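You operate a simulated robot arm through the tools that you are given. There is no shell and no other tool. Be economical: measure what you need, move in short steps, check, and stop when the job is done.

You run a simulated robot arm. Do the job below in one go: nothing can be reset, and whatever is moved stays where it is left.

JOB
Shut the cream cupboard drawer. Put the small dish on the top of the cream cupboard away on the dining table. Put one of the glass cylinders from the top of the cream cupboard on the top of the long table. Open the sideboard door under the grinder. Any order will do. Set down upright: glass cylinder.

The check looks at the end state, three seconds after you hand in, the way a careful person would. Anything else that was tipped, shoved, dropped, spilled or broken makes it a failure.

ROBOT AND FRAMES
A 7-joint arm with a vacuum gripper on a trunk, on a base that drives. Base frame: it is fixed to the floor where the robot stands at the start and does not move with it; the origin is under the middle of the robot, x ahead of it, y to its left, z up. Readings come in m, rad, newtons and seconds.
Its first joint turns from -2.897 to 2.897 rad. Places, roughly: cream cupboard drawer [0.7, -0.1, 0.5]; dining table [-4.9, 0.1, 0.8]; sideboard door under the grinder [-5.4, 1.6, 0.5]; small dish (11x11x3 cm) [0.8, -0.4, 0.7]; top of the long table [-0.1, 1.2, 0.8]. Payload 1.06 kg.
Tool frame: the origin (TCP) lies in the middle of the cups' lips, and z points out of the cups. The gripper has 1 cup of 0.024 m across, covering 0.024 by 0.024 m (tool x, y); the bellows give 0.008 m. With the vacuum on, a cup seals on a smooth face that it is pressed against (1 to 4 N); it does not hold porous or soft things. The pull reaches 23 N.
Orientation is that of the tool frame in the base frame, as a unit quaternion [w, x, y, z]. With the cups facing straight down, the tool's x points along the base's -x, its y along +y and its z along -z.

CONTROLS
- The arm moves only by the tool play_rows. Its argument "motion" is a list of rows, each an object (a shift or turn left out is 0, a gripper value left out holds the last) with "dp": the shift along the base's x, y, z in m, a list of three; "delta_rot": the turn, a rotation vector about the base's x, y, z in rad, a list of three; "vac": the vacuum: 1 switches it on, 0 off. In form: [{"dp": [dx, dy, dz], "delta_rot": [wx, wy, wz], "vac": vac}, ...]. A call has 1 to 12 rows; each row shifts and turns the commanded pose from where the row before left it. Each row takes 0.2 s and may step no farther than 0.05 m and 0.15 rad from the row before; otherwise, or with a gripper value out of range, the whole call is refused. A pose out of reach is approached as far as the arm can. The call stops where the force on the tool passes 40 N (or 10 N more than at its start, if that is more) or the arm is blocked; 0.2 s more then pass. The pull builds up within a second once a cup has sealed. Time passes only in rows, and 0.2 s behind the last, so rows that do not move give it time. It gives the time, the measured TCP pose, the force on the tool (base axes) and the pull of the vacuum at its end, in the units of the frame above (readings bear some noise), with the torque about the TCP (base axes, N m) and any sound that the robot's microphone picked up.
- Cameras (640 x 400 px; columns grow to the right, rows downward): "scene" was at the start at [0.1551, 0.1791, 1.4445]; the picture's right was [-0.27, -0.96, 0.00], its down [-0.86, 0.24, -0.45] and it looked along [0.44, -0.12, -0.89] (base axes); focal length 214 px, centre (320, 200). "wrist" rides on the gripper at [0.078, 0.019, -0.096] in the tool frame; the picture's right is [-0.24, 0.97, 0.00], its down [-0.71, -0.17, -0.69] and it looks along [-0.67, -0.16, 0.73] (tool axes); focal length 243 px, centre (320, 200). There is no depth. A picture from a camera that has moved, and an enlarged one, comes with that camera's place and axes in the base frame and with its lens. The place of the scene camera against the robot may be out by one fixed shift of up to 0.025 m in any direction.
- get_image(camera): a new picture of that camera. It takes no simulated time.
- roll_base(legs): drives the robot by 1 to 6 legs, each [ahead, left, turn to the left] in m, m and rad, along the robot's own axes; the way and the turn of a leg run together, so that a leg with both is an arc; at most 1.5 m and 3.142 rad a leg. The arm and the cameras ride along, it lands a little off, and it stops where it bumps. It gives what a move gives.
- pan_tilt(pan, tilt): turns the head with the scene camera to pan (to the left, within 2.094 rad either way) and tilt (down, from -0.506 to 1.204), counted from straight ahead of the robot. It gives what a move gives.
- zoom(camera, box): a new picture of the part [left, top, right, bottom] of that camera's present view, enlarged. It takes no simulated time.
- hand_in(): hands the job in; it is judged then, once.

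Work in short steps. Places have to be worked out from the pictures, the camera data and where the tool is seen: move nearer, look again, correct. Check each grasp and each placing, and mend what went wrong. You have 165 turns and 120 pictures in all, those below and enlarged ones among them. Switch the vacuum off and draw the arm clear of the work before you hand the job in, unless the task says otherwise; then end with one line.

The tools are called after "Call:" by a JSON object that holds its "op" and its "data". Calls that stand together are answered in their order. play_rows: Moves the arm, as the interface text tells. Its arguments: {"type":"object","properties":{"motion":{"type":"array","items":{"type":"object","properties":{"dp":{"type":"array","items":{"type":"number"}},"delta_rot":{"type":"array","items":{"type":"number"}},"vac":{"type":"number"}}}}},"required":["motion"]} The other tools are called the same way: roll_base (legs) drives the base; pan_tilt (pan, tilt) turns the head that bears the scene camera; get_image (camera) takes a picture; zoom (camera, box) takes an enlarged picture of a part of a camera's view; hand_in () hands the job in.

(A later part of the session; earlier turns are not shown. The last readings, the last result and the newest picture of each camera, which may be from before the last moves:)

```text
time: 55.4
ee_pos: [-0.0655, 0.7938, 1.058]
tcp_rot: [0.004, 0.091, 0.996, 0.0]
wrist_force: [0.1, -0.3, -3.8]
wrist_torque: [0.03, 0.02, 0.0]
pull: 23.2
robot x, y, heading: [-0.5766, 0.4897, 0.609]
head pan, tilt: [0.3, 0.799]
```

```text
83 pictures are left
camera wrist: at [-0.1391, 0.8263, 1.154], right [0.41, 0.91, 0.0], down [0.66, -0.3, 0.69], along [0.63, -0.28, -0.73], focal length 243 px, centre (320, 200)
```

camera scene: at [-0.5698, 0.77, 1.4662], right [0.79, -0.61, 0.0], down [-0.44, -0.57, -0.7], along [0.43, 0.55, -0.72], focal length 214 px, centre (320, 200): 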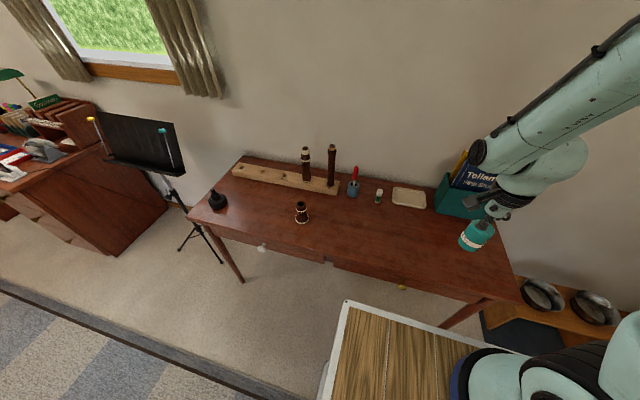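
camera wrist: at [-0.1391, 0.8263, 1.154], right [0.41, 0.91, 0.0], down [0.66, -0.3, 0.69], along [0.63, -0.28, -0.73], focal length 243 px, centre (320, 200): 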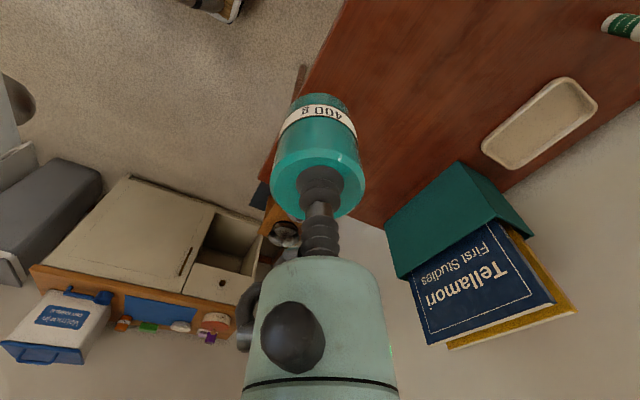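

The spot (-0.02, 0.98) is clear, with the table top at about z 0.76. I'll move above it.

Call:
{"op": "play_rows", "data": {"motion": [{"dp": [0.009, 0.037, 0]}, {"dp": [0.009, 0.037, 0]}, {"dp": [0.009, 0.037, -0.02]}, {"dp": [0.009, 0.037, -0.03]}, {"dp": [0.009, 0.037, -0.03]}, {"dp": [0, 0, -0.04]}, {"dp": [0, 0, -0.02]}, {"dp": [0, 0, 0]}]}}

Call:
{"op": "get_image", "data": {"camera": "scene"}}

Call:
{"op": "get_image", "data": {"camera": "wrist"}}

```text
time: 57.2
ee_pos: [-0.0209, 0.9794, 0.9191]
tcp_rot: [0.001, 0.092, 0.996, 0.0]
wrist_force: [0.1, -0.4, -3.8]
wrist_torque: [-0.03, 0.01, -0.03]
pull: 23.2
robot x, y, heading: [-0.5713, 0.4916, 0.61]
head pan, tilt: [0.3, 0.799]
```

```text
82 pictures are left
camera scene: at [-0.5698, 0.77, 1.4662], right [0.79, -0.61, 0.0], down [-0.44, -0.57, -0.7], along [0.43, 0.55, -0.72], focal length 214 px, centre (320, 200)
```

scene: 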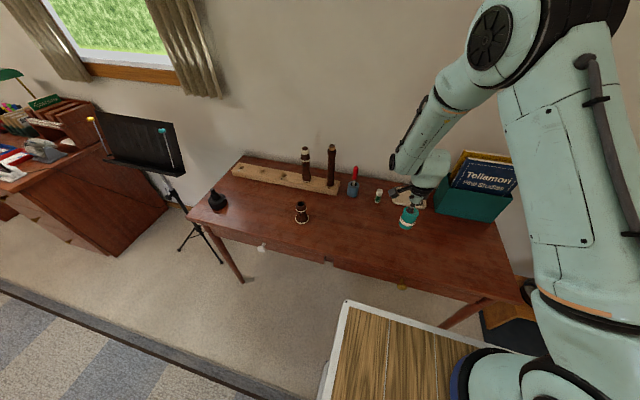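

```text
81 pictures are left
camera wrist: at [-0.0942, 1.0109, 1.0138], right [0.41, 0.91, 0.0], down [0.66, -0.3, 0.69], along [0.63, -0.28, -0.73], focal length 243 px, centre (320, 200)
```

wrist: 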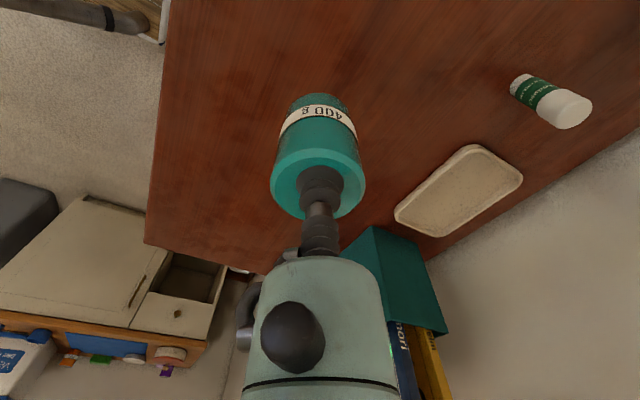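

The spot is clear. I'll lower gently and watch the force for contact.

Call:
{"op": "play_rows", "data": {"motion": [{"dp": [0, 0, -0.025]}, {"dp": [0, 0, -0.02]}, {"dp": [0, 0, -0.01]}, {"dp": [0, 0, -0.005]}, {"dp": [0, 0, -0.005]}, {"dp": [0, 0, -0.005]}, {"dp": [0, 0, 0]}]}}

Call:
{"op": "get_image", "data": {"camera": "wrist"}}

```text
time: 58.8
ee_pos: [-0.0204, 0.9795, 0.8491]
tcp_rot: [0.003, 0.092, 0.996, 0.0]
wrist_force: [-0.2, 0.7, -3.6]
wrist_torque: [0.01, 0.04, 0.03]
pull: 23.0
robot x, y, heading: [-0.5762, 0.4925, 0.611]
head pan, tilt: [0.3, 0.799]
```

```text
80 pictures are left
camera wrist: at [-0.0941, 1.0112, 0.9441], right [0.41, 0.91, 0.0], down [0.66, -0.3, 0.69], along [0.63, -0.28, -0.72], focal length 243 px, centre (320, 200)
```

wrist: 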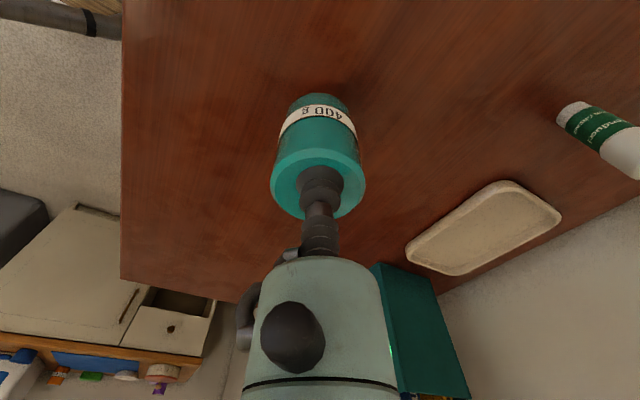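

No contact yet, so I'll continue down in 4 mm steps.

Call:
{"op": "play_rows", "data": {"motion": [{"dp": [0, 0, -0.004]}, {"dp": [0, 0, -0.004]}, {"dp": [0, 0, -0.003]}, {"dp": [0, 0, 0]}]}}

```text
time: 59.8
ee_pos: [-0.0208, 0.9794, 0.8381]
tcp_rot: [0.002, 0.092, 0.996, 0.0]
wrist_force: [-0.6, -0.1, -3.7]
wrist_torque: [-0.01, 0.02, -0.01]
pull: 22.9
robot x, y, heading: [-0.5744, 0.4905, 0.614]
head pan, tilt: [0.3, 0.799]
```

Call:
{"op": "play_rows", "data": {"motion": [{"dp": [0, 0, -0.004]}, {"dp": [0, 0, -0.003]}, {"dp": [0, 0, -0.003]}, {"dp": [0, 0, 0]}]}}

Call:
{"op": "zoom", "data": {"camera": "scene", "box": [370, 180, 450, 230]}}

```text
time: 60.8
ee_pos: [-0.021, 0.9783, 0.8285]
tcp_rot: [0.002, 0.092, 0.996, 0.0]
wrist_force: [0.6, -0.5, -3.7]
wrist_torque: [0.01, 0.01, -0.04]
pull: 23.0
robot x, y, heading: [-0.5762, 0.491, 0.608]
head pan, tilt: [0.3, 0.799]
```

```text
8.00 times, centred on (410, 205) of scene
camera zoom: at [-0.5697, 0.77, 1.4662], right [0.79, -0.61, 0.0], down [-0.44, -0.57, -0.7], along [0.43, 0.55, -0.72], focal length 1716 px, centre (-400, 160)
```

zoom: 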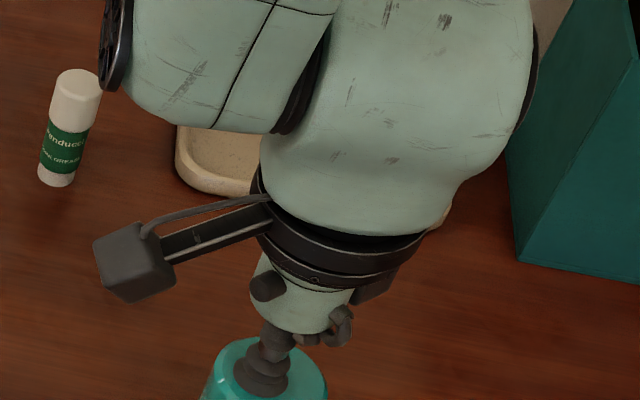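

Still hanging at z 0.8285. I'll continue in small steps.

Call:
{"op": "play_rows", "data": {"motion": [{"dp": [0, 0, -0.003]}, {"dp": [0, 0, -0.003]}, {"dp": [0, 0, -0.003]}, {"dp": [0, 0, 0]}]}}

Call:
{"op": "zoom", "data": {"camera": "scene", "box": [350, 190, 462, 260]}}

```text
time: 61.8
ee_pos: [-0.021, 0.9805, 0.8202]
tcp_rot: [0.004, 0.092, 0.996, 0.001]
wrist_force: [-2.5, -0.1, 14.9]
wrist_torque: [-0.03, 0.0, 0.01]
pull: 22.8
robot x, y, heading: [-0.5786, 0.4915, 0.607]
head pan, tilt: [0.3, 0.799]
```

```text
5.71 times, centred on (406, 225) of scene
camera zoom: at [-0.5703, 0.7696, 1.4663], right [0.79, -0.61, 0.0], down [-0.44, -0.57, -0.7], along [0.43, 0.55, -0.72], focal length 1226 px, centre (-171, 57)
```

zoom: 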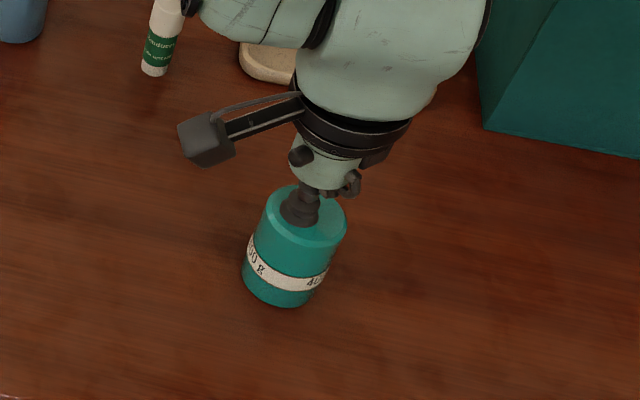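

Contact at about 15 N. I'll back off 3 mm, release, and raise once the seal has let go.

Call:
{"op": "play_rows", "data": {"motion": [{"dp": [0, 0, 0.003]}, {"vac": 0}, {"dp": [0, 0, 0]}, {"dp": [0, 0, 0]}, {"dp": [0, 0, 0]}, {"dp": [0, 0, 0]}]}}

Call:
{"op": "play_rows", "data": {"motion": [{"dp": [0, 0, 0.004]}, {"dp": [0, 0, 0.01]}, {"dp": [0, 0, 0.03]}, {"dp": [0, 0, 0.04]}, {"dp": [0, 0, 0.05]}, {"dp": [0, 0, 0.05]}]}}

Call:
{"op": "get_image", "data": {"camera": "scene"}}

```text
time: 63.2
ee_pos: [-0.0213, 0.9796, 0.8218]
tcp_rot: [0.002, 0.091, 0.996, 0.001]
wrist_force: [0.5, 0.0, 2.2]
wrist_torque: [0.0, -0.01, 0.05]
pull: 0.2
robot x, y, heading: [-0.5721, 0.49, 0.608]
head pan, tilt: [0.3, 0.799]
```

```text
time: 64.6
ee_pos: [-0.0199, 0.9817, 1.0074]
tcp_rot: [0.002, 0.091, 0.996, 0.0]
wrist_force: [0.5, 0.1, -1.0]
wrist_torque: [-0.03, 0.03, 0.02]
pull: 0.0
robot x, y, heading: [-0.5773, 0.488, 0.613]
head pan, tilt: [0.3, 0.799]
```

```text
77 pictures are left
camera scene: at [-0.5695, 0.7704, 1.4661], right [0.79, -0.61, 0.0], down [-0.44, -0.57, -0.7], along [0.43, 0.55, -0.72], focal length 214 px, centre (320, 200)
```

scene: 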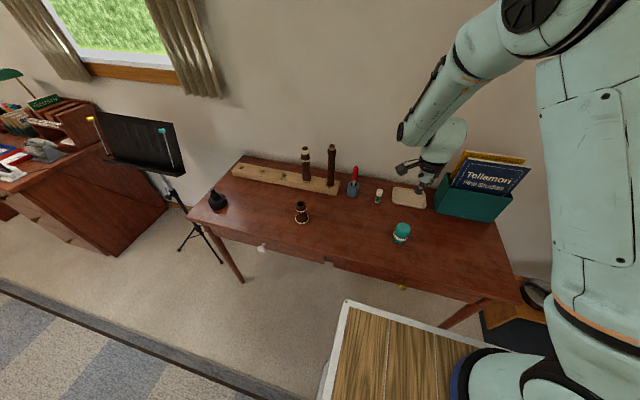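

The cylinder stands upright on the long table. Now I'll tuck the arm and return to the starting spot for the dish.

Call:
{"op": "play_rows", "data": {"motion": [{"dp": [-0.012, -0.035, 0.02]}, {"dp": [-0.012, -0.035, 0.02]}, {"dp": [-0.012, -0.035, 0.02]}, {"dp": [-0.012, -0.035, 0.01]}, {"dp": [-0.012, -0.035, 0]}, {"dp": [-0.01, -0.02, 0]}]}}

Call:
{"op": "roll_base", "data": {"legs": [[0, 0, -0.61], [0.56, -0.48, 0]]}}

Call:
{"op": "pan_tilt", "data": {"pan": -0.4, "tilt": 1.0}}

Call:
{"op": "get_image", "data": {"camera": "scene"}}

Call:
{"op": "get_image", "data": {"camera": "wrist"}}

```text
time: 66.0
ee_pos: [-0.0904, 0.7834, 1.0748]
tcp_rot: [0.002, 0.09, 0.996, 0.0]
wrist_force: [0.3, 0.5, 0.7]
wrist_torque: [-0.03, 0.0, 0.0]
pull: 0.1
robot x, y, heading: [-0.5755, 0.4894, 0.612]
head pan, tilt: [0.3, 0.799]
```

```text
time: 71.7
ee_pos: [0.5471, -0.0315, 1.0755]
tcp_rot: [0.002, 0.39, 0.921, -0.001]
wrist_force: [-0.6, 0.3, -0.1]
wrist_torque: [0.02, 0.02, -0.03]
pull: 0.1
robot x, y, heading: [-0.0175, 0.0119, -0.009]
head pan, tilt: [0.3, 0.799]
```

```text
time: 72.8
ee_pos: [0.5471, -0.0304, 1.075]
tcp_rot: [0.003, 0.39, 0.921, -0.001]
wrist_force: [0.4, 0.1, 0.0]
wrist_torque: [-0.01, -0.01, -0.01]
pull: 0.0
robot x, y, heading: [-0.0148, 0.0061, -0.007]
head pan, tilt: [-0.4, 1.0]
```

```text
76 pictures are left
camera scene: at [0.1415, 0.1776, 1.4511], right [-0.4, -0.92, 0.0], down [-0.77, 0.33, -0.54], along [0.5, -0.21, -0.84], focal length 214 px, centre (320, 200)
```

scene: 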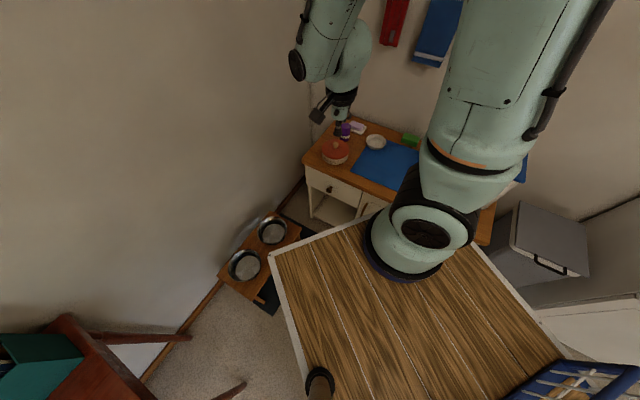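

```text
75 pictures are left
camera wrist: at [0.5063, 0.0372, 1.17], right [0.86, 0.51, 0.0], down [0.37, -0.63, 0.69], along [0.35, -0.59, -0.73], focal length 243 px, centre (320, 200)
```

wrist: 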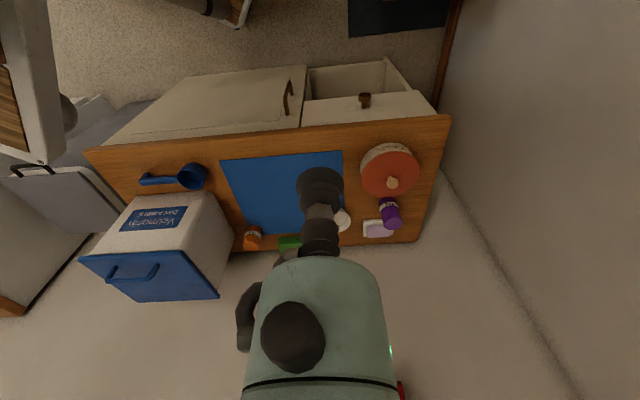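

I'll move above the dish, estimated at (0.83, -0.41), then look again.

Call:
{"op": "play_rows", "data": {"motion": [{"dp": [0.025, -0.034, -0.015]}, {"dp": [0.025, -0.034, -0.015]}, {"dp": [0.025, -0.034, -0.015]}, {"dp": [0.025, -0.034, -0.015]}, {"dp": [0.025, -0.034, -0.015]}, {"dp": [0.025, -0.034, -0.015]}, {"dp": [0.025, -0.034, -0.015]}, {"dp": [0.025, -0.034, -0.015]}, {"dp": [0.025, -0.034, -0.015]}, {"dp": [0.025, -0.034, -0.015]}, {"dp": [0.025, -0.034, -0.015]}]}}

Call:
{"op": "get_image", "data": {"camera": "wrist"}}

```text
time: 75.2
ee_pos: [0.8233, -0.4059, 0.9091]
tcp_rot: [0.004, 0.39, 0.921, -0.001]
wrist_force: [0.2, 0.1, 0.9]
wrist_torque: [-0.05, 0.0, -0.03]
pull: 0.0
robot x, y, heading: [-0.0195, 0.0118, -0.005]
head pan, tilt: [-0.4, 1.0]
```

```text
74 pictures are left
camera wrist: at [0.7824, -0.3365, 1.0041], right [0.86, 0.51, 0.0], down [0.37, -0.62, 0.69], along [0.35, -0.59, -0.72], focal length 243 px, centre (320, 200)
```

wrist: 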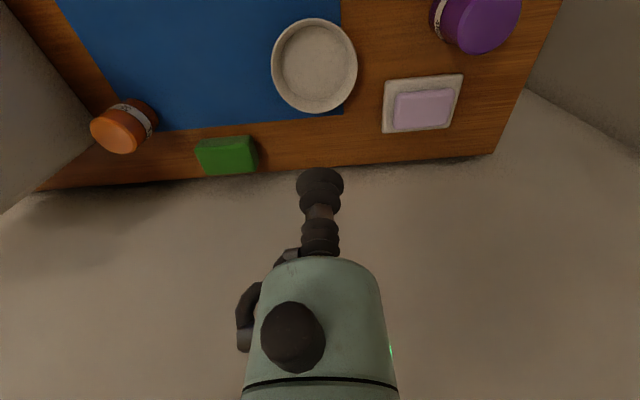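

The dish centre is at about (0.817, -0.412). I'll descend to 0.75 and re-check.

Call:
{"op": "play_rows", "data": {"motion": [{"dp": [-0.002, -0.002, -0.04]}, {"dp": [-0.002, -0.002, -0.04]}, {"dp": [-0.002, -0.002, -0.04]}, {"dp": [0, 0, -0.04]}, {"dp": [0, 0, 0]}]}}

Call:
{"op": "get_image", "data": {"camera": "wrist"}}

```text
time: 76.4
ee_pos: [0.817, -0.411, 0.749]
tcp_rot: [0.003, 0.389, 0.921, -0.001]
wrist_force: [0.7, 0.3, -0.8]
wrist_torque: [-0.04, -0.04, 0.03]
pull: 0.0
robot x, y, heading: [-0.0184, 0.0091, -0.007]
head pan, tilt: [-0.4, 1.0]
```

```text
73 pictures are left
camera wrist: at [0.7761, -0.3436, 0.8443], right [0.86, 0.51, 0.0], down [0.37, -0.63, 0.69], along [0.35, -0.59, -0.72], focal length 243 px, centre (320, 200)
```

wrist: 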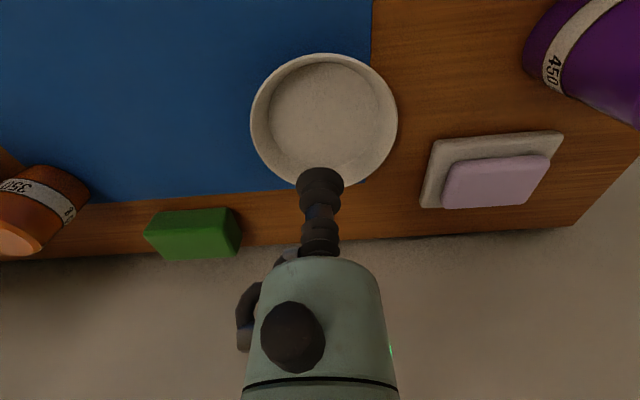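

The bottom centre is at (0.8155, -0.406). I'll lower the cup into the dish with the vacuum on.

Call:
{"op": "play_rows", "data": {"motion": [{"dp": [-0.001, 0.005, -0.02], "vac": 1}, {"dp": [0, 0, -0.02]}, {"dp": [0, 0, -0.015]}, {"dp": [0, 0, -0.006]}, {"dp": [0, 0, -0.004]}, {"dp": [0, 0, -0.003]}, {"dp": [0, 0, -0.003]}, {"dp": [0, 0, 0]}]}}

```text
time: 78.2
ee_pos: [0.8159, -0.4068, 0.6785]
tcp_rot: [0.003, 0.39, 0.921, 0.0]
wrist_force: [0.5, 0.1, -0.1]
wrist_torque: [0.01, -0.01, 0.02]
pull: 0.0
robot x, y, heading: [-0.0201, 0.0113, -0.009]
head pan, tilt: [-0.4, 1.0]
```

Call:
{"op": "play_rows", "data": {"motion": [{"dp": [0, 0, -0.003]}, {"dp": [0, 0, -0.002]}, {"dp": [0, 0, -0.002]}, {"dp": [0, 0, 0]}]}}

Call:
{"op": "get_image", "data": {"camera": "wrist"}}

```text
time: 79.2
ee_pos: [0.8143, -0.4057, 0.6708]
tcp_rot: [0.003, 0.389, 0.921, -0.001]
wrist_force: [-0.3, 0.7, -0.2]
wrist_torque: [0.02, 0.03, 0.04]
pull: 22.9
robot x, y, heading: [-0.0192, 0.0078, -0.004]
head pan, tilt: [-0.4, 1.0]
```

```text
72 pictures are left
camera wrist: at [0.774, -0.3376, 0.7665], right [0.86, 0.51, 0.0], down [0.37, -0.63, 0.69], along [0.35, -0.59, -0.73], focal length 243 px, centre (320, 200)
```

wrist: 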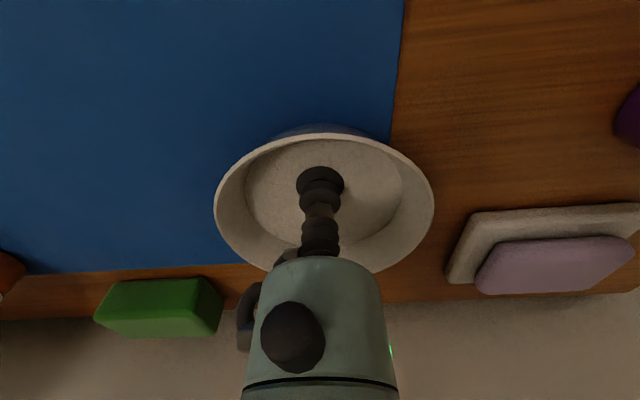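

Sealed. I'll lift the dish straight up.

Call:
{"op": "play_rows", "data": {"motion": [{"dp": [0, 0, 0.006]}, {"dp": [0, 0, 0.014]}, {"dp": [0, 0, 0.03]}, {"dp": [0, 0, 0.04]}, {"dp": [0, 0, 0.04]}, {"dp": [0, 0, 0.04]}, {"dp": [0, 0, 0.04]}, {"dp": [0, 0, 0.04]}, {"dp": [0, 0, 0.04]}, {"dp": [0, 0, 0.04]}]}}

Call:
{"op": "play_rows", "data": {"motion": [{"dp": [-0.03, 0.035, 0.005]}, {"dp": [-0.03, 0.035, 0.005]}, {"dp": [-0.03, 0.035, 0.005]}, {"dp": [-0.03, 0.035, 0.005]}, {"dp": [-0.03, 0.035, 0.005]}, {"dp": [-0.03, 0.035, 0.005]}, {"dp": [-0.03, 0.035, 0.005]}, {"dp": [-0.03, 0.035, 0.005]}, {"dp": [-0.03, 0.035, 0.005]}, {"dp": [-0.03, 0.03, 0.005]}]}}

Call:
{"op": "get_image", "data": {"camera": "wrist"}}

Call:
{"op": "get_image", "data": {"camera": "scene"}}

```text
time: 81.4
ee_pos: [0.8138, -0.4071, 1.0029]
tcp_rot: [0.002, 0.39, 0.921, -0.001]
wrist_force: [0.3, -0.3, -1.2]
wrist_torque: [0.02, 0.09, 0.02]
pull: 22.6
robot x, y, heading: [-0.0191, 0.0088, -0.005]
head pan, tilt: [-0.4, 1.0]
```

```text
time: 83.6
ee_pos: [0.5127, -0.0735, 1.0514]
tcp_rot: [0.002, 0.41, 0.912, 0.001]
wrist_force: [1.7, 5.7, -0.8]
wrist_torque: [-0.42, 0.02, -0.02]
pull: 22.8
robot x, y, heading: [-0.0157, 0.0077, -0.009]
head pan, tilt: [-0.4, 1.0]
```

```text
71 pictures are left
camera wrist: at [0.4755, -0.0038, 1.1469], right [0.88, 0.47, 0.0], down [0.34, -0.64, 0.69], along [0.32, -0.61, -0.73], focal length 243 px, centre (320, 200)
```

wrist: 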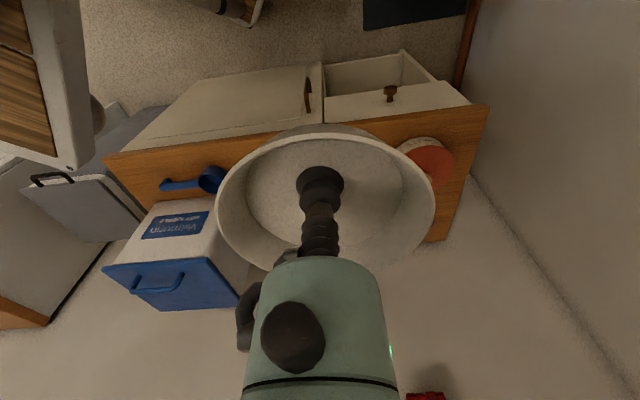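

```text
70 pictures are left
camera scene: at [0.1407, 0.1771, 1.4513], right [-0.4, -0.92, 0.0], down [-0.77, 0.33, -0.54], along [0.5, -0.21, -0.84], focal length 214 px, centre (320, 200)
```

scene: 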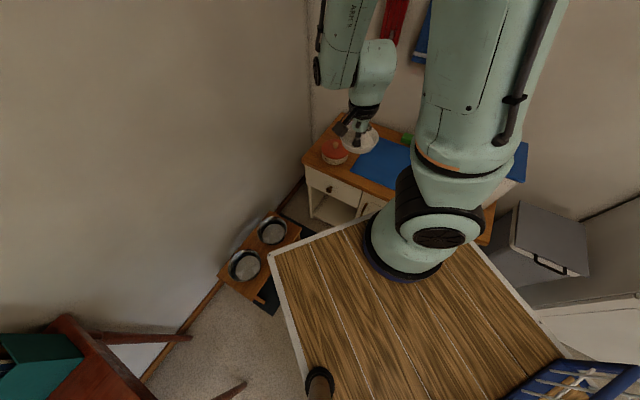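

The dish is held. There is an odd 5.7 N sideways force, so I'll ease the tool outward a bit and re-read.

Call:
{"op": "play_rows", "data": {"motion": [{"dp": [0.02, -0.02, 0.0]}, {"dp": [0.02, -0.02, 0]}, {"dp": [0, 0, 0]}, {"dp": [0, 0, 0]}]}}

```text
time: 84.6
ee_pos: [0.5549, -0.1018, 1.0516]
tcp_rot: [0.002, 0.391, 0.921, -0.002]
wrist_force: [-0.1, -0.5, 0.0]
wrist_torque: [0.02, -0.01, -0.01]
pull: 22.9
robot x, y, heading: [-0.0219, 0.0086, -0.007]
head pan, tilt: [-0.4, 1.0]
```

The force is gone. Now I'll back away into the open rug area and turn left to see the way to the dining table.

Call:
{"op": "roll_base", "data": {"legs": [[-0.6, 0.25, 0], [0, 0, 1.57], [0, 0, 1.2]]}}

Call:
{"op": "pan_tilt", "data": {"pan": 0.35, "tilt": 0.25}}

Call:
{"op": "get_image", "data": {"camera": "scene"}}

```text
time: 95.0
ee_pos: [-1.111, 0.5807, 1.0511]
tcp_rot: [-0.001, 0.83, -0.558, -0.002]
wrist_force: [0.0, 0.3, -1.3]
wrist_torque: [-0.03, -0.01, 0.03]
pull: 23.4
robot x, y, heading: [-0.6229, 0.2627, 2.755]
head pan, tilt: [-0.4, 1.0]
```

```text
time: 96.1
ee_pos: [-1.1123, 0.5812, 1.05]
tcp_rot: [-0.001, 0.83, -0.558, -0.002]
wrist_force: [-0.1, -0.4, -1.2]
wrist_torque: [-0.04, -0.03, 0.0]
pull: 22.5
robot x, y, heading: [-0.618, 0.2671, 2.751]
head pan, tilt: [0.351, 0.25]
```

```text
69 pictures are left
camera scene: at [-0.8929, 0.0968, 1.5152], right [0.04, 1.0, 0.0], down [0.25, -0.01, -0.97], along [-0.97, 0.04, -0.25], focal length 214 px, centre (320, 200)
```

scene: 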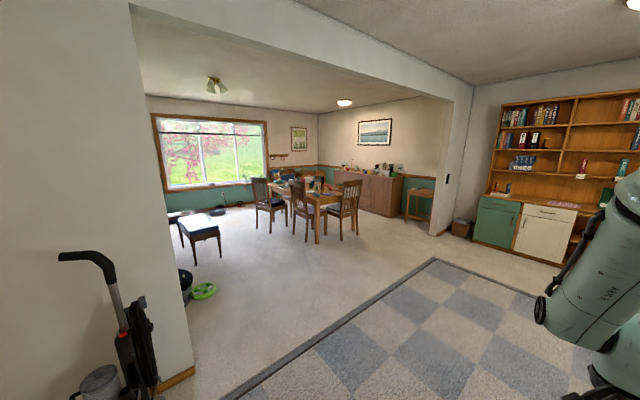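

The path along -x is clear. I'll straighten the heading and drive about 2.4 m toward the dining table, then look.

Call:
{"op": "roll_base", "data": {"legs": [[0, 0, 0.39], [1.2, 0, 0], [1.2, 0, 0]]}}

Call:
{"op": "pan_tilt", "data": {"pan": 0.0, "tilt": 0.4}}

Call:
{"op": "get_image", "data": {"camera": "scene"}}

Call:
{"op": "get_image", "data": {"camera": "wrist"}}

```text
time: 109.1
ee_pos: [-3.6144, 0.3297, 1.0511]
tcp_rot: [-0.001, 0.927, -0.376, -0.003]
wrist_force: [0.2, -0.1, -0.8]
wrist_torque: [-0.02, 0.0, 0.0]
pull: 22.9
robot x, y, heading: [-3.038, 0.2308, -3.119]
head pan, tilt: [0.351, 0.25]
```

```text
time: 110.0
ee_pos: [-3.614, 0.3291, 1.052]
tcp_rot: [-0.001, 0.926, -0.377, -0.002]
wrist_force: [-0.1, 0.4, -0.8]
wrist_torque: [0.0, -0.04, 0.01]
pull: 22.7
robot x, y, heading: [-3.0391, 0.2331, -3.122]
head pan, tilt: [0.0, 0.4]
```

```text
68 pictures are left
camera scene: at [-3.232, 0.0059, 1.5014], right [-0.02, 1.0, 0.0], down [0.39, 0.01, -0.92], along [-0.92, -0.02, -0.39], focal length 214 px, centre (320, 200)
```

scene: 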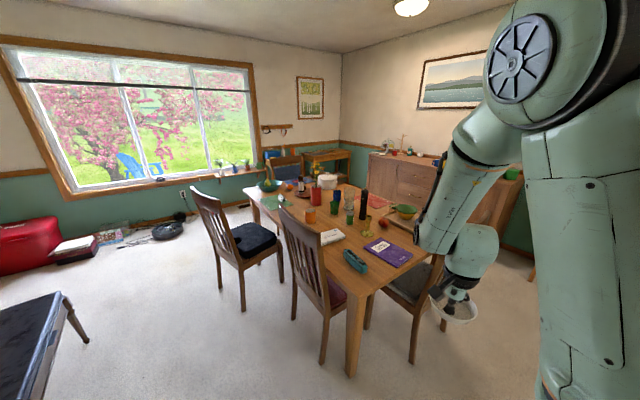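

```text
67 pictures are left
camera wrist: at [-3.5703, 0.2601, 1.1465], right [-0.85, -0.53, 0.0], down [-0.38, 0.61, 0.69], along [-0.37, 0.58, -0.73], focal length 243 px, centre (320, 200)
```

wrist: 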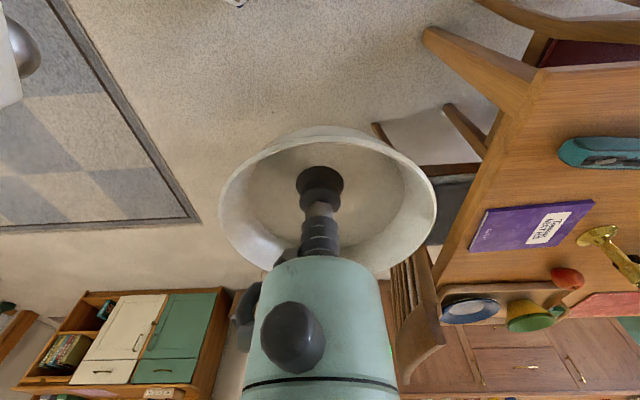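

Table in view, near end around (-4.0, 0.2) to (-4.2, 0.57). I'll zoom for a free spot.

Call:
{"op": "zoom", "data": {"camera": "scene", "box": [240, 160, 448, 290]}}

Call:
{"op": "zoom", "data": {"camera": "wrist", "box": [380, 50, 640, 350]}}

```text
3.08 times, centred on (344, 225) of scene
camera zoom: at [-3.232, 0.0059, 1.5014], right [-0.02, 1.0, 0.0], down [0.39, 0.01, -0.92], along [-0.92, -0.02, -0.39], focal length 660 px, centre (246, 123)
```

zoom: 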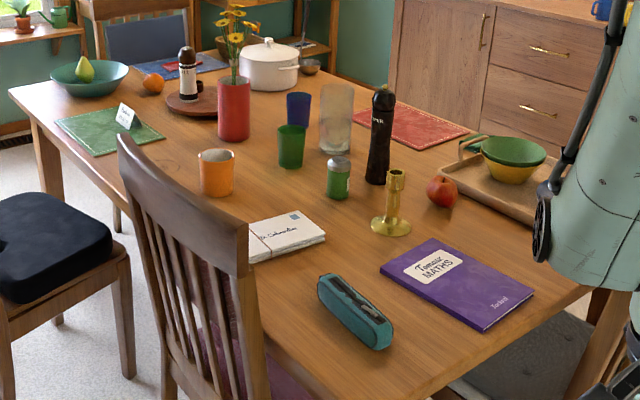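

```text
1.33 times, centred on (510, 200) of wrist
camera zoom: at [-3.5703, 0.2601, 1.1465], right [-0.85, -0.53, 0.0], down [-0.38, 0.61, 0.69], along [-0.37, 0.58, -0.73], focal length 324 px, centre (67, 200)
```

zoom: 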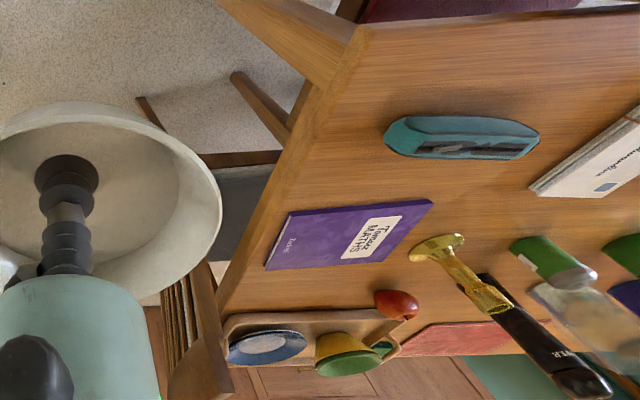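

There is a gap among the book, pencil case, envelope and candlestick near (-4.345, 0.205) that fits the dish. I'll drive 0.40 m forward, stopping short of the table corner and chairs, and view it from above.

Call:
{"op": "roll_base", "data": {"legs": [[0.38, 0, 0]]}}

Call:
{"op": "play_rows", "data": {"motion": [{"dp": [-0.02, -0.03, 0.02]}, {"dp": [-0.02, -0.03, 0.02]}, {"dp": [-0.03, -0.03, 0.02]}, {"dp": [-0.03, -0.02, 0.01]}, {"dp": [-0.03, -0.015, 0.01]}]}}

Call:
{"op": "pan_tilt", "data": {"pan": 0.1, "tilt": 0.8}}

Call:
{"op": "get_image", "data": {"camera": "scene"}}

Call:
{"op": "get_image", "data": {"camera": "wrist"}}

```text
time: 112.3
ee_pos: [-3.994, 0.321, 1.0512]
tcp_rot: [-0.002, 0.927, -0.376, -0.002]
wrist_force: [-0.1, -0.6, -0.5]
wrist_torque: [-0.02, -0.03, -0.02]
pull: 22.8
robot x, y, heading: [-3.4178, 0.2282, -3.119]
head pan, tilt: [0.0, 0.4]
```

```text
time: 113.5
ee_pos: [-4.1217, 0.1965, 1.1326]
tcp_rot: [-0.002, 0.926, -0.377, -0.003]
wrist_force: [0.3, 0.0, -0.2]
wrist_torque: [-0.01, 0.02, -0.01]
pull: 22.9
robot x, y, heading: [-3.419, 0.2253, -3.118]
head pan, tilt: [0.0, 0.4]
```

```text
time: 114.4
ee_pos: [-4.122, 0.1951, 1.1299]
tcp_rot: [-0.001, 0.927, -0.376, -0.002]
wrist_force: [0.2, 0.0, -0.7]
wrist_torque: [0.01, -0.04, -0.01]
pull: 23.1
robot x, y, heading: [-3.4186, 0.2242, -3.113]
head pan, tilt: [0.099, 0.799]
```

```text
64 pictures are left
camera scene: at [-3.599, -0.0101, 1.4663], right [-0.12, 0.99, 0.0], down [0.71, 0.09, -0.7], along [-0.69, -0.08, -0.72], focal length 214 px, centre (320, 200)
```

scene: 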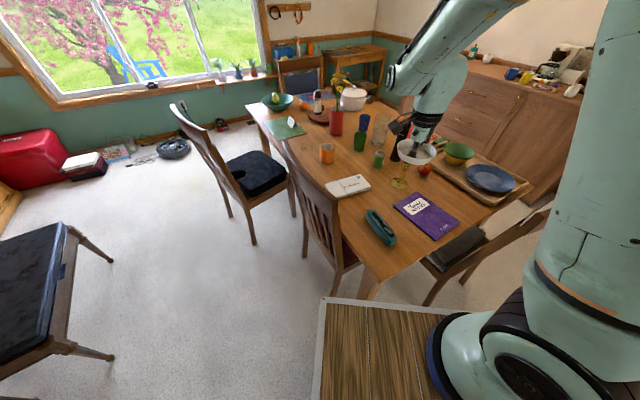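

```text
63 pictures are left
camera wrist: at [-4.0792, 0.1263, 1.2262], right [-0.85, -0.53, 0.0], down [-0.39, 0.61, 0.69], along [-0.37, 0.58, -0.73], focal length 243 px, centre (320, 200)
```

wrist: 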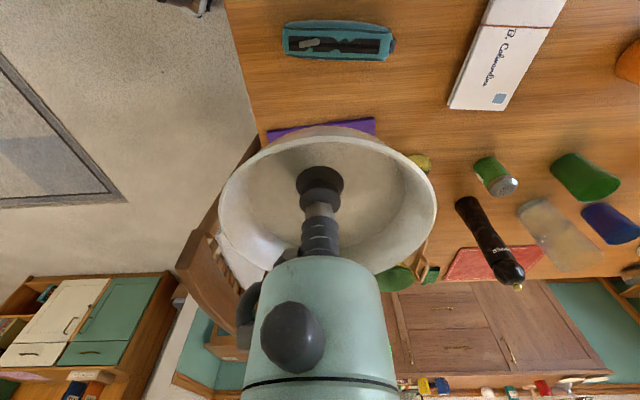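

Call:
{"op": "zoom", "data": {"camera": "scene", "box": [300, 130, 492, 250]}}

```text
3.33 times, centred on (396, 190) of scene
camera zoom: at [-3.599, -0.0101, 1.4663], right [-0.12, 0.99, 0.0], down [0.71, 0.09, -0.7], along [-0.69, -0.08, -0.72], focal length 715 px, centre (67, 233)
```

zoom: 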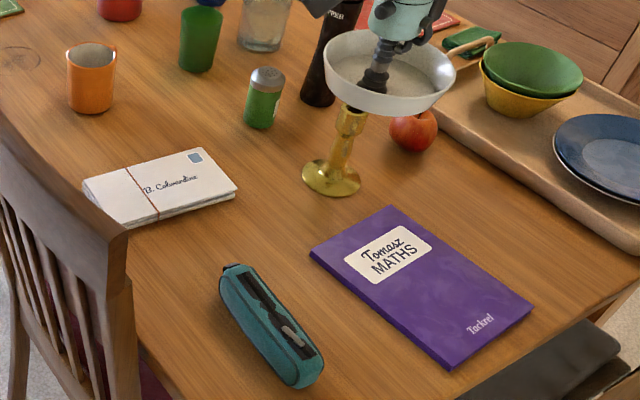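

The best centre is (-4.352, 0.208), which clears the envelope, book, case and candlestick. I'll move over it at height first.

Call:
{"op": "play_rows", "data": {"motion": [{"dp": [-0.046, 0.003, -0.01]}, {"dp": [-0.046, 0.003, -0.01]}, {"dp": [-0.046, 0.003, -0.01]}, {"dp": [-0.046, 0.003, -0.01]}, {"dp": [-0.046, 0.001, -0.01]}, {"dp": [0, 0, -0.04]}, {"dp": [0, 0, -0.04]}, {"dp": [0, 0, 0]}]}}

Call:
{"op": "get_image", "data": {"camera": "wrist"}}

Call:
{"op": "zoom", "data": {"camera": "scene", "box": [300, 130, 492, 250]}}

```text
time: 116.2
ee_pos: [-4.3546, 0.2096, 1.0014]
tcp_rot: [0.001, 0.927, -0.376, -0.003]
wrist_force: [0.6, -0.8, -1.1]
wrist_torque: [-0.02, -0.04, 0.01]
pull: 23.0
robot x, y, heading: [-3.4182, 0.2229, -3.119]
head pan, tilt: [0.099, 0.799]
```

```text
61 pictures are left
camera wrist: at [-4.3107, 0.1396, 1.0959], right [-0.85, -0.53, 0.0], down [-0.38, 0.61, 0.69], along [-0.37, 0.58, -0.73], focal length 243 px, centre (320, 200)
```

wrist: 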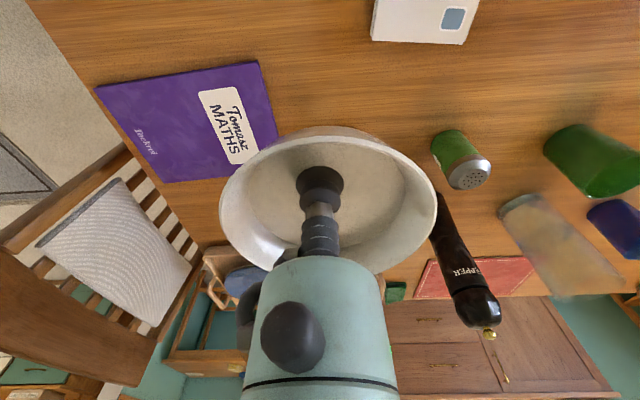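

```text
3.33 times, centred on (396, 190) of scene
camera zoom: at [-3.5989, -0.0101, 1.4662], right [-0.12, 0.99, 0.0], down [0.71, 0.09, -0.7], along [-0.69, -0.08, -0.72], focal length 715 px, centre (67, 233)
```

zoom: 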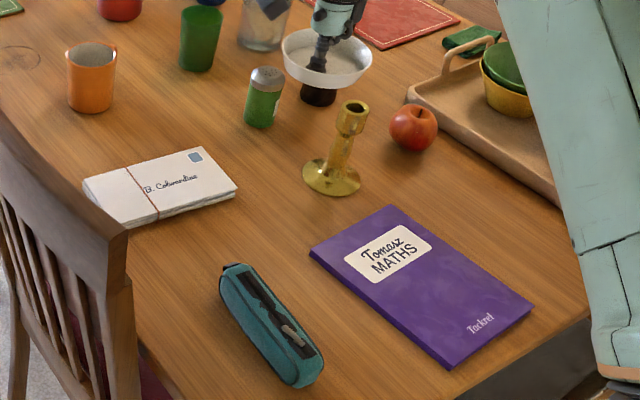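

The wrist view shows the gap about 1 cm further in +y, so I'll correct and lower to 0.86.

Call:
{"op": "play_rows", "data": {"motion": [{"dp": [-0.003, 0.008, -0.03]}, {"dp": [0, 0, -0.04]}, {"dp": [0, 0, -0.04]}, {"dp": [0, 0, -0.03]}, {"dp": [0, 0, 0]}]}}

Call:
{"op": "get_image", "data": {"camera": "wrist"}}

Call:
{"op": "zoom", "data": {"camera": "scene", "box": [300, 130, 492, 250]}}

```text
time: 117.4
ee_pos: [-4.3567, 0.2176, 0.8606]
tcp_rot: [0.001, 0.926, -0.377, -0.003]
wrist_force: [0.0, -0.4, -1.4]
wrist_torque: [0.02, -0.02, 0.02]
pull: 22.9
robot x, y, heading: [-3.4168, 0.2262, -3.117]
head pan, tilt: [0.099, 0.799]
```

```text
59 pictures are left
camera wrist: at [-4.3127, 0.1476, 0.9551], right [-0.85, -0.53, 0.0], down [-0.38, 0.61, 0.69], along [-0.37, 0.58, -0.73], focal length 243 px, centre (320, 200)
```

wrist: 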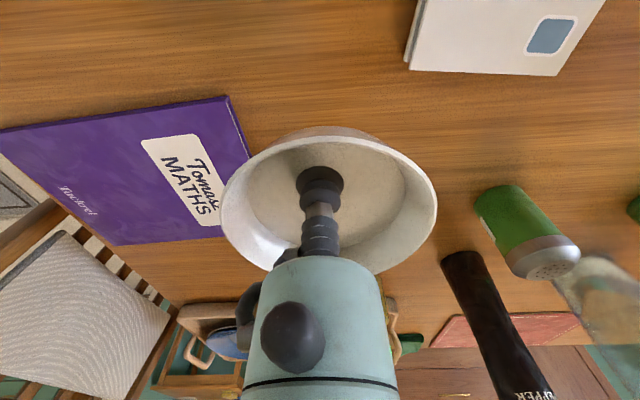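

```text
3.33 times, centred on (396, 190) of scene
camera zoom: at [-3.599, -0.0101, 1.4662], right [-0.12, 0.99, 0.0], down [0.71, 0.09, -0.7], along [-0.69, -0.08, -0.72], focal length 715 px, centre (67, 233)
```

zoom: 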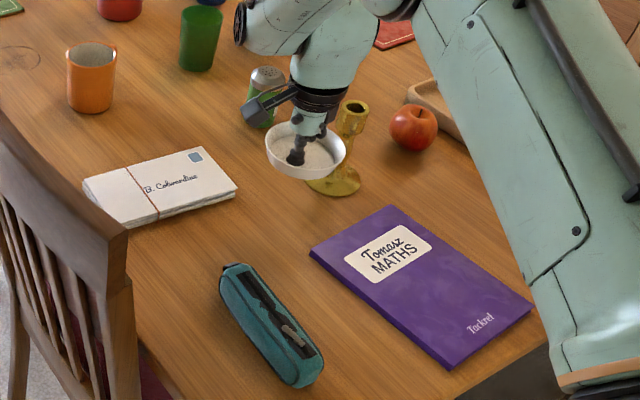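

The margins look good, about 8 cm to the envelope corner and the book. I'll lower on toward contact.

Call:
{"op": "play_rows", "data": {"motion": [{"dp": [0, 0, -0.03]}, {"dp": [0, 0, -0.03]}, {"dp": [0, 0, -0.015]}, {"dp": [0, 0, -0.005]}, {"dp": [0, 0, 0]}]}}

Call:
{"op": "get_image", "data": {"camera": "wrist"}}

Call:
{"op": "zoom", "data": {"camera": "scene", "box": [340, 140, 468, 220]}}

```text
time: 118.6
ee_pos: [-4.3568, 0.2167, 0.7817]
tcp_rot: [0.0, 0.927, -0.376, -0.003]
wrist_force: [0.0, -0.8, 0.2]
wrist_torque: [0.01, -0.01, 0.0]
pull: 22.5
robot x, y, heading: [-3.4154, 0.2265, -3.115]
head pan, tilt: [0.099, 0.799]
```

```text
57 pictures are left
camera wrist: at [-4.3129, 0.1468, 0.8763], right [-0.85, -0.53, 0.0], down [-0.38, 0.61, 0.69], along [-0.37, 0.58, -0.73], focal length 243 px, centre (320, 200)
```

wrist: 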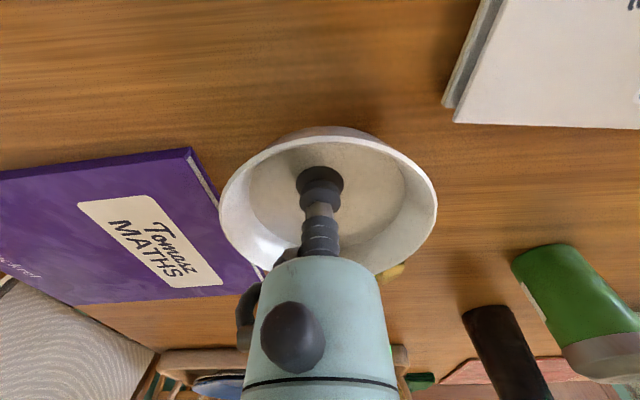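

```text
5.00 times, centred on (404, 180) of scene
camera zoom: at [-3.599, -0.0101, 1.4662], right [-0.12, 0.99, 0.0], down [0.71, 0.09, -0.7], along [-0.69, -0.08, -0.72], focal length 1072 px, centre (-100, 300)
```

zoom: 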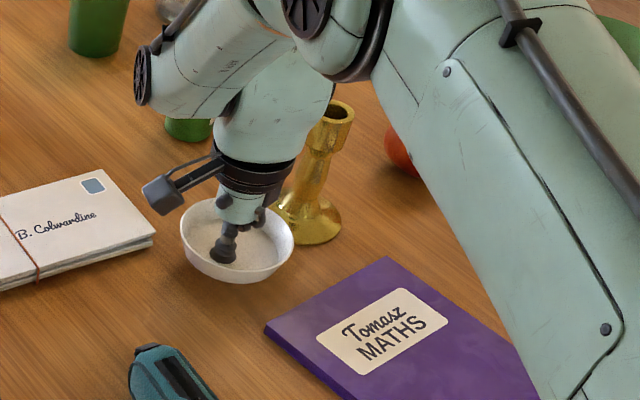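

The candlestick base is still about 3 cm clear of the rim. I'll continue down slowly to contact.

Call:
{"op": "play_rows", "data": {"motion": [{"dp": [0, 0, -0.006]}, {"dp": [0, 0, -0.004]}, {"dp": [0, 0, -0.003]}, {"dp": [0, 0, -0.003]}, {"dp": [0, 0, 0]}]}}

```text
time: 119.8
ee_pos: [-4.3563, 0.2167, 0.7643]
tcp_rot: [-0.001, 0.927, -0.376, -0.002]
wrist_force: [0.5, 0.4, 0.0]
wrist_torque: [-0.03, 0.01, 0.01]
pull: 22.3
robot x, y, heading: [-3.4178, 0.2248, -3.117]
head pan, tilt: [0.099, 0.799]
```

Call:
{"op": "play_rows", "data": {"motion": [{"dp": [0, 0, -0.003]}, {"dp": [0, 0, -0.003]}, {"dp": [0, 0, 0]}]}}

```text
time: 120.6
ee_pos: [-4.358, 0.217, 0.7595]
tcp_rot: [0.001, 0.927, -0.376, -0.003]
wrist_force: [0.1, -0.5, -0.3]
wrist_torque: [-0.04, -0.01, 0.0]
pull: 22.6
robot x, y, heading: [-3.4198, 0.2263, -3.118]
head pan, tilt: [0.099, 0.799]
```

Call:
{"op": "play_rows", "data": {"motion": [{"dp": [0, 0, -0.002]}, {"dp": [0, 0, -0.002]}, {"dp": [0, 0, -0.002]}, {"dp": [0, 0, 0]}]}}

Call:
{"op": "zoom", "data": {"camera": "scene", "box": [340, 140, 468, 220]}}

```text
time: 121.6
ee_pos: [-4.3575, 0.2168, 0.7543]
tcp_rot: [0.0, 0.926, -0.376, -0.003]
wrist_force: [1.7, 1.0, 12.6]
wrist_torque: [0.02, -0.03, 0.03]
pull: 22.4
robot x, y, heading: [-3.4149, 0.2289, -3.121]
head pan, tilt: [0.099, 0.799]
```

```text
5.00 times, centred on (404, 180) of scene
camera zoom: at [-3.5983, -0.0101, 1.4663], right [-0.12, 0.99, 0.0], down [0.71, 0.09, -0.7], along [-0.69, -0.08, -0.72], focal length 1072 px, centre (-100, 300)
```

zoom: 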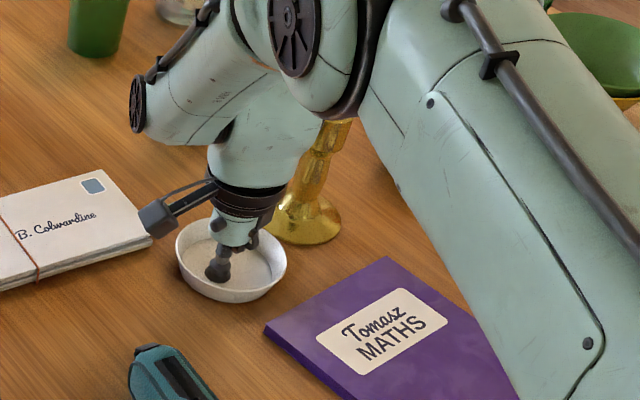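

Contact at about 12.6 N with the dish in the gap. I'll ease off, release and rise straight up.

Call:
{"op": "play_rows", "data": {"motion": [{"dp": [0, 0, 0.002]}, {"vac": 0}, {"dp": [0, 0, 0]}, {"dp": [0, 0, 0]}, {"dp": [0, 0, 0]}, {"dp": [0, 0, 0]}]}}

Call:
{"op": "play_rows", "data": {"motion": [{"dp": [0, 0, 0.004]}, {"dp": [0, 0, 0.01]}, {"dp": [0, 0, 0.03]}, {"dp": [0, 0, 0.04]}, {"dp": [0, 0, 0.04]}, {"dp": [0, 0, 0.04]}, {"dp": [0, 0, 0.04]}, {"dp": [0, 0, 0.04]}, {"dp": [0, 0, 0.04]}]}}

Call:
{"op": "get_image", "data": {"camera": "scene"}}

Call:
{"op": "get_image", "data": {"camera": "wrist"}}

```text
time: 123.0
ee_pos: [-4.3578, 0.2172, 0.7548]
tcp_rot: [-0.001, 0.927, -0.376, -0.003]
wrist_force: [0.4, 0.4, 0.7]
wrist_torque: [0.01, 0.01, 0.03]
pull: 0.1
robot x, y, heading: [-3.4182, 0.2251, -3.118]
head pan, tilt: [0.099, 0.799]
```

```text
time: 125.0
ee_pos: [-4.3561, 0.2177, 1.0395]
tcp_rot: [0.0, 0.926, -0.377, -0.002]
wrist_force: [-0.6, -0.3, -0.5]
wrist_torque: [-0.02, 0.03, -0.01]
pull: 0.0
robot x, y, heading: [-3.4183, 0.2272, -3.119]
head pan, tilt: [0.099, 0.799]
```

```text
54 pictures are left
camera scene: at [-3.5994, -0.0102, 1.4662], right [-0.12, 0.99, 0.0], down [0.71, 0.09, -0.7], along [-0.69, -0.08, -0.72], focal length 214 px, centre (320, 200)
```

scene: 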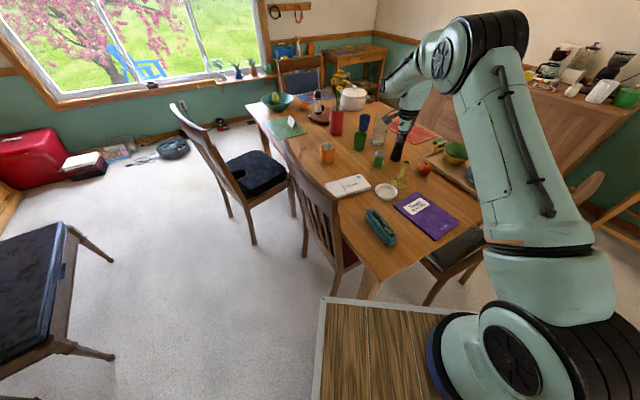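

```text
53 pictures are left
camera wrist: at [-4.3135, 0.1485, 1.1349], right [-0.85, -0.53, 0.0], down [-0.39, 0.61, 0.69], along [-0.37, 0.58, -0.73], focal length 243 px, centre (320, 200)
```

wrist: 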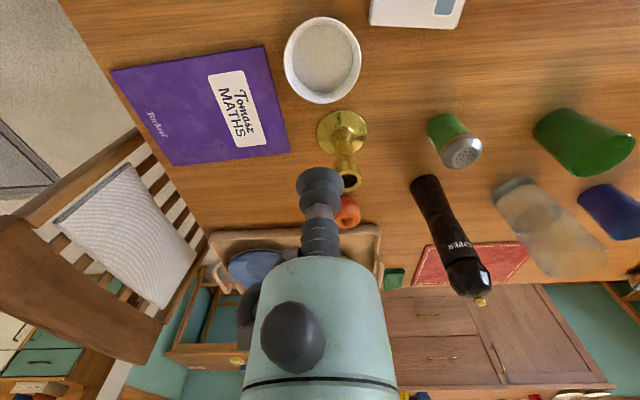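

The dish sits well on the table. I'll tuck the arm, back off and move to the right to see the sideboard and the grinder.

Call:
{"op": "play_rows", "data": {"motion": [{"dp": [0.045, 0.0, 0.005]}, {"dp": [0.045, 0.0, 0.005]}, {"dp": [0.045, 0.0, 0.005]}, {"dp": [0.045, 0.0, 0.005]}, {"dp": [0.045, 0.0, 0.005]}, {"dp": [0.045, 0.0, 0.005]}, {"dp": [0.045, 0.0, 0.005]}, {"dp": [0.045, 0.0, 0.005]}]}}

Call:
{"op": "roll_base", "data": {"legs": [[-0.25, 0, 0], [0, -1.0, 0]]}}

Call:
{"op": "pan_tilt", "data": {"pan": 0.0, "tilt": 0.3}}

Call:
{"op": "get_image", "data": {"camera": "scene"}}

```text
time: 126.8
ee_pos: [-3.997, 0.2159, 1.0786]
tcp_rot: [-0.001, 0.926, -0.378, -0.002]
wrist_force: [0.2, 0.9, -0.6]
wrist_torque: [-0.01, -0.01, 0.07]
pull: 0.1
robot x, y, heading: [-3.4208, 0.2281, -3.121]
head pan, tilt: [0.099, 0.799]
```

```text
time: 133.4
ee_pos: [-3.7694, 1.2193, 1.0787]
tcp_rot: [-0.002, 0.926, -0.377, -0.002]
wrist_force: [0.8, 0.6, 0.0]
wrist_torque: [0.01, -0.01, -0.02]
pull: 0.0
robot x, y, heading: [-3.1866, 1.2303, -3.118]
head pan, tilt: [0.099, 0.799]
```

```text
time: 134.3
ee_pos: [-3.7689, 1.2199, 1.08]
tcp_rot: [-0.001, 0.926, -0.376, -0.003]
wrist_force: [0.2, 0.3, -0.3]
wrist_torque: [-0.01, -0.02, 0.0]
pull: 0.0
robot x, y, heading: [-3.1924, 1.2353, -3.117]
head pan, tilt: [0.0, 0.3]
```

```text
52 pictures are left
camera scene: at [-3.3843, 1.0019, 1.5105], right [-0.02, 1.0, 0.0], down [0.3, 0.01, -0.95], along [-0.95, -0.02, -0.3], focal length 214 px, centre (320, 200)
```

scene: 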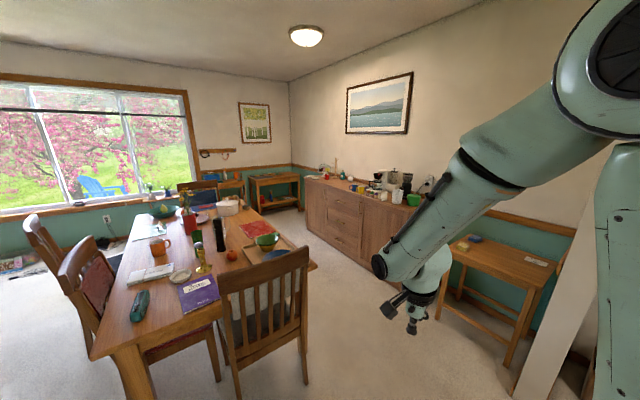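

Call:
{"op": "zoom", "data": {"camera": "scene", "box": [280, 150, 450, 290]}}

```text
2.86 times, centred on (365, 220) of scene
camera zoom: at [-3.3843, 1.0019, 1.5105], right [-0.02, 1.0, 0.0], down [0.3, 0.01, -0.95], along [-0.95, -0.02, -0.3], focal length 613 px, centre (191, 143)
```

zoom: 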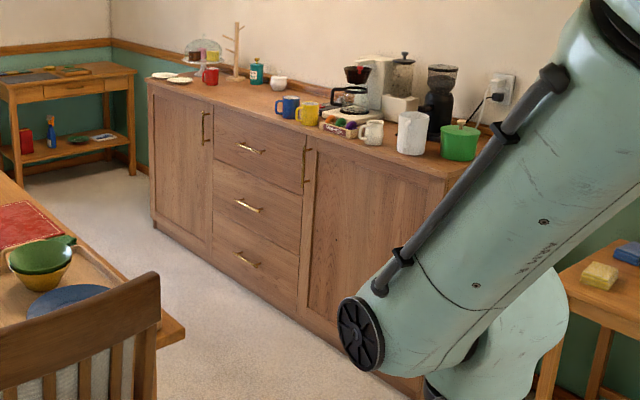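

The grinder (black, with hopper) stands above the right-hand door, whose handle is on its left edge and hinges on its right. The door spans roughly (-5.68, 1.42) to (-5.19, 1.77). I'll drive closer, keeping clear of the chair.

Call:
{"op": "roll_base", "data": {"legs": [[0, -0.13, 0], [1.05, 0, 0]]}}

Call:
{"op": "pan_tilt", "data": {"pan": -0.2, "tilt": 0.5}}

Call:
{"op": "get_image", "data": {"camera": "scene"}}

Call:
{"op": "get_image", "data": {"camera": "wrist"}}

```text
time: 140.6
ee_pos: [-4.8076, 1.3269, 1.0779]
tcp_rot: [-0.001, 0.926, -0.377, -0.002]
wrist_force: [-0.1, 0.2, 0.3]
wrist_torque: [0.01, -0.02, -0.01]
pull: 0.0
robot x, y, heading: [-4.2296, 1.3361, -3.116]
head pan, tilt: [0.0, 0.3]
```

```text
time: 141.3
ee_pos: [-4.8074, 1.3274, 1.0782]
tcp_rot: [-0.001, 0.926, -0.377, -0.003]
wrist_force: [-0.2, 0.3, 0.7]
wrist_torque: [0.01, 0.02, -0.01]
pull: 0.1
robot x, y, heading: [-4.2244, 1.3361, -3.117]
head pan, tilt: [-0.201, 0.499]
```

```text
50 pictures are left
camera scene: at [-4.4186, 1.1266, 1.4922], right [0.18, 0.98, 0.0], down [0.47, -0.09, -0.88], along [-0.86, 0.16, -0.48], focal length 214 px, centre (320, 200)
```

scene: 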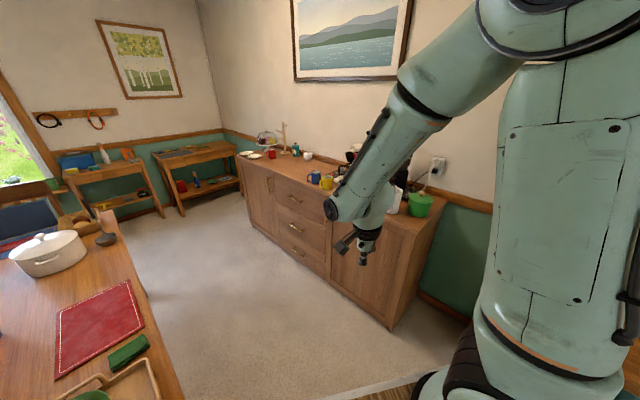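

```text
49 pictures are left
camera wrist: at [-4.7632, 1.2575, 1.1741], right [-0.85, -0.53, 0.0], down [-0.38, 0.61, 0.69], along [-0.37, 0.58, -0.73], focal length 243 px, centre (320, 200)
```

wrist: 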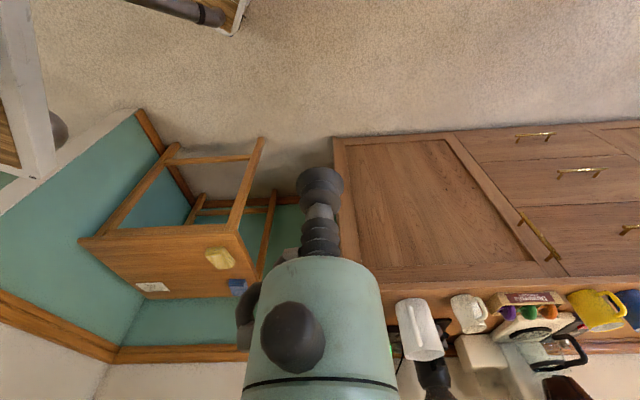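

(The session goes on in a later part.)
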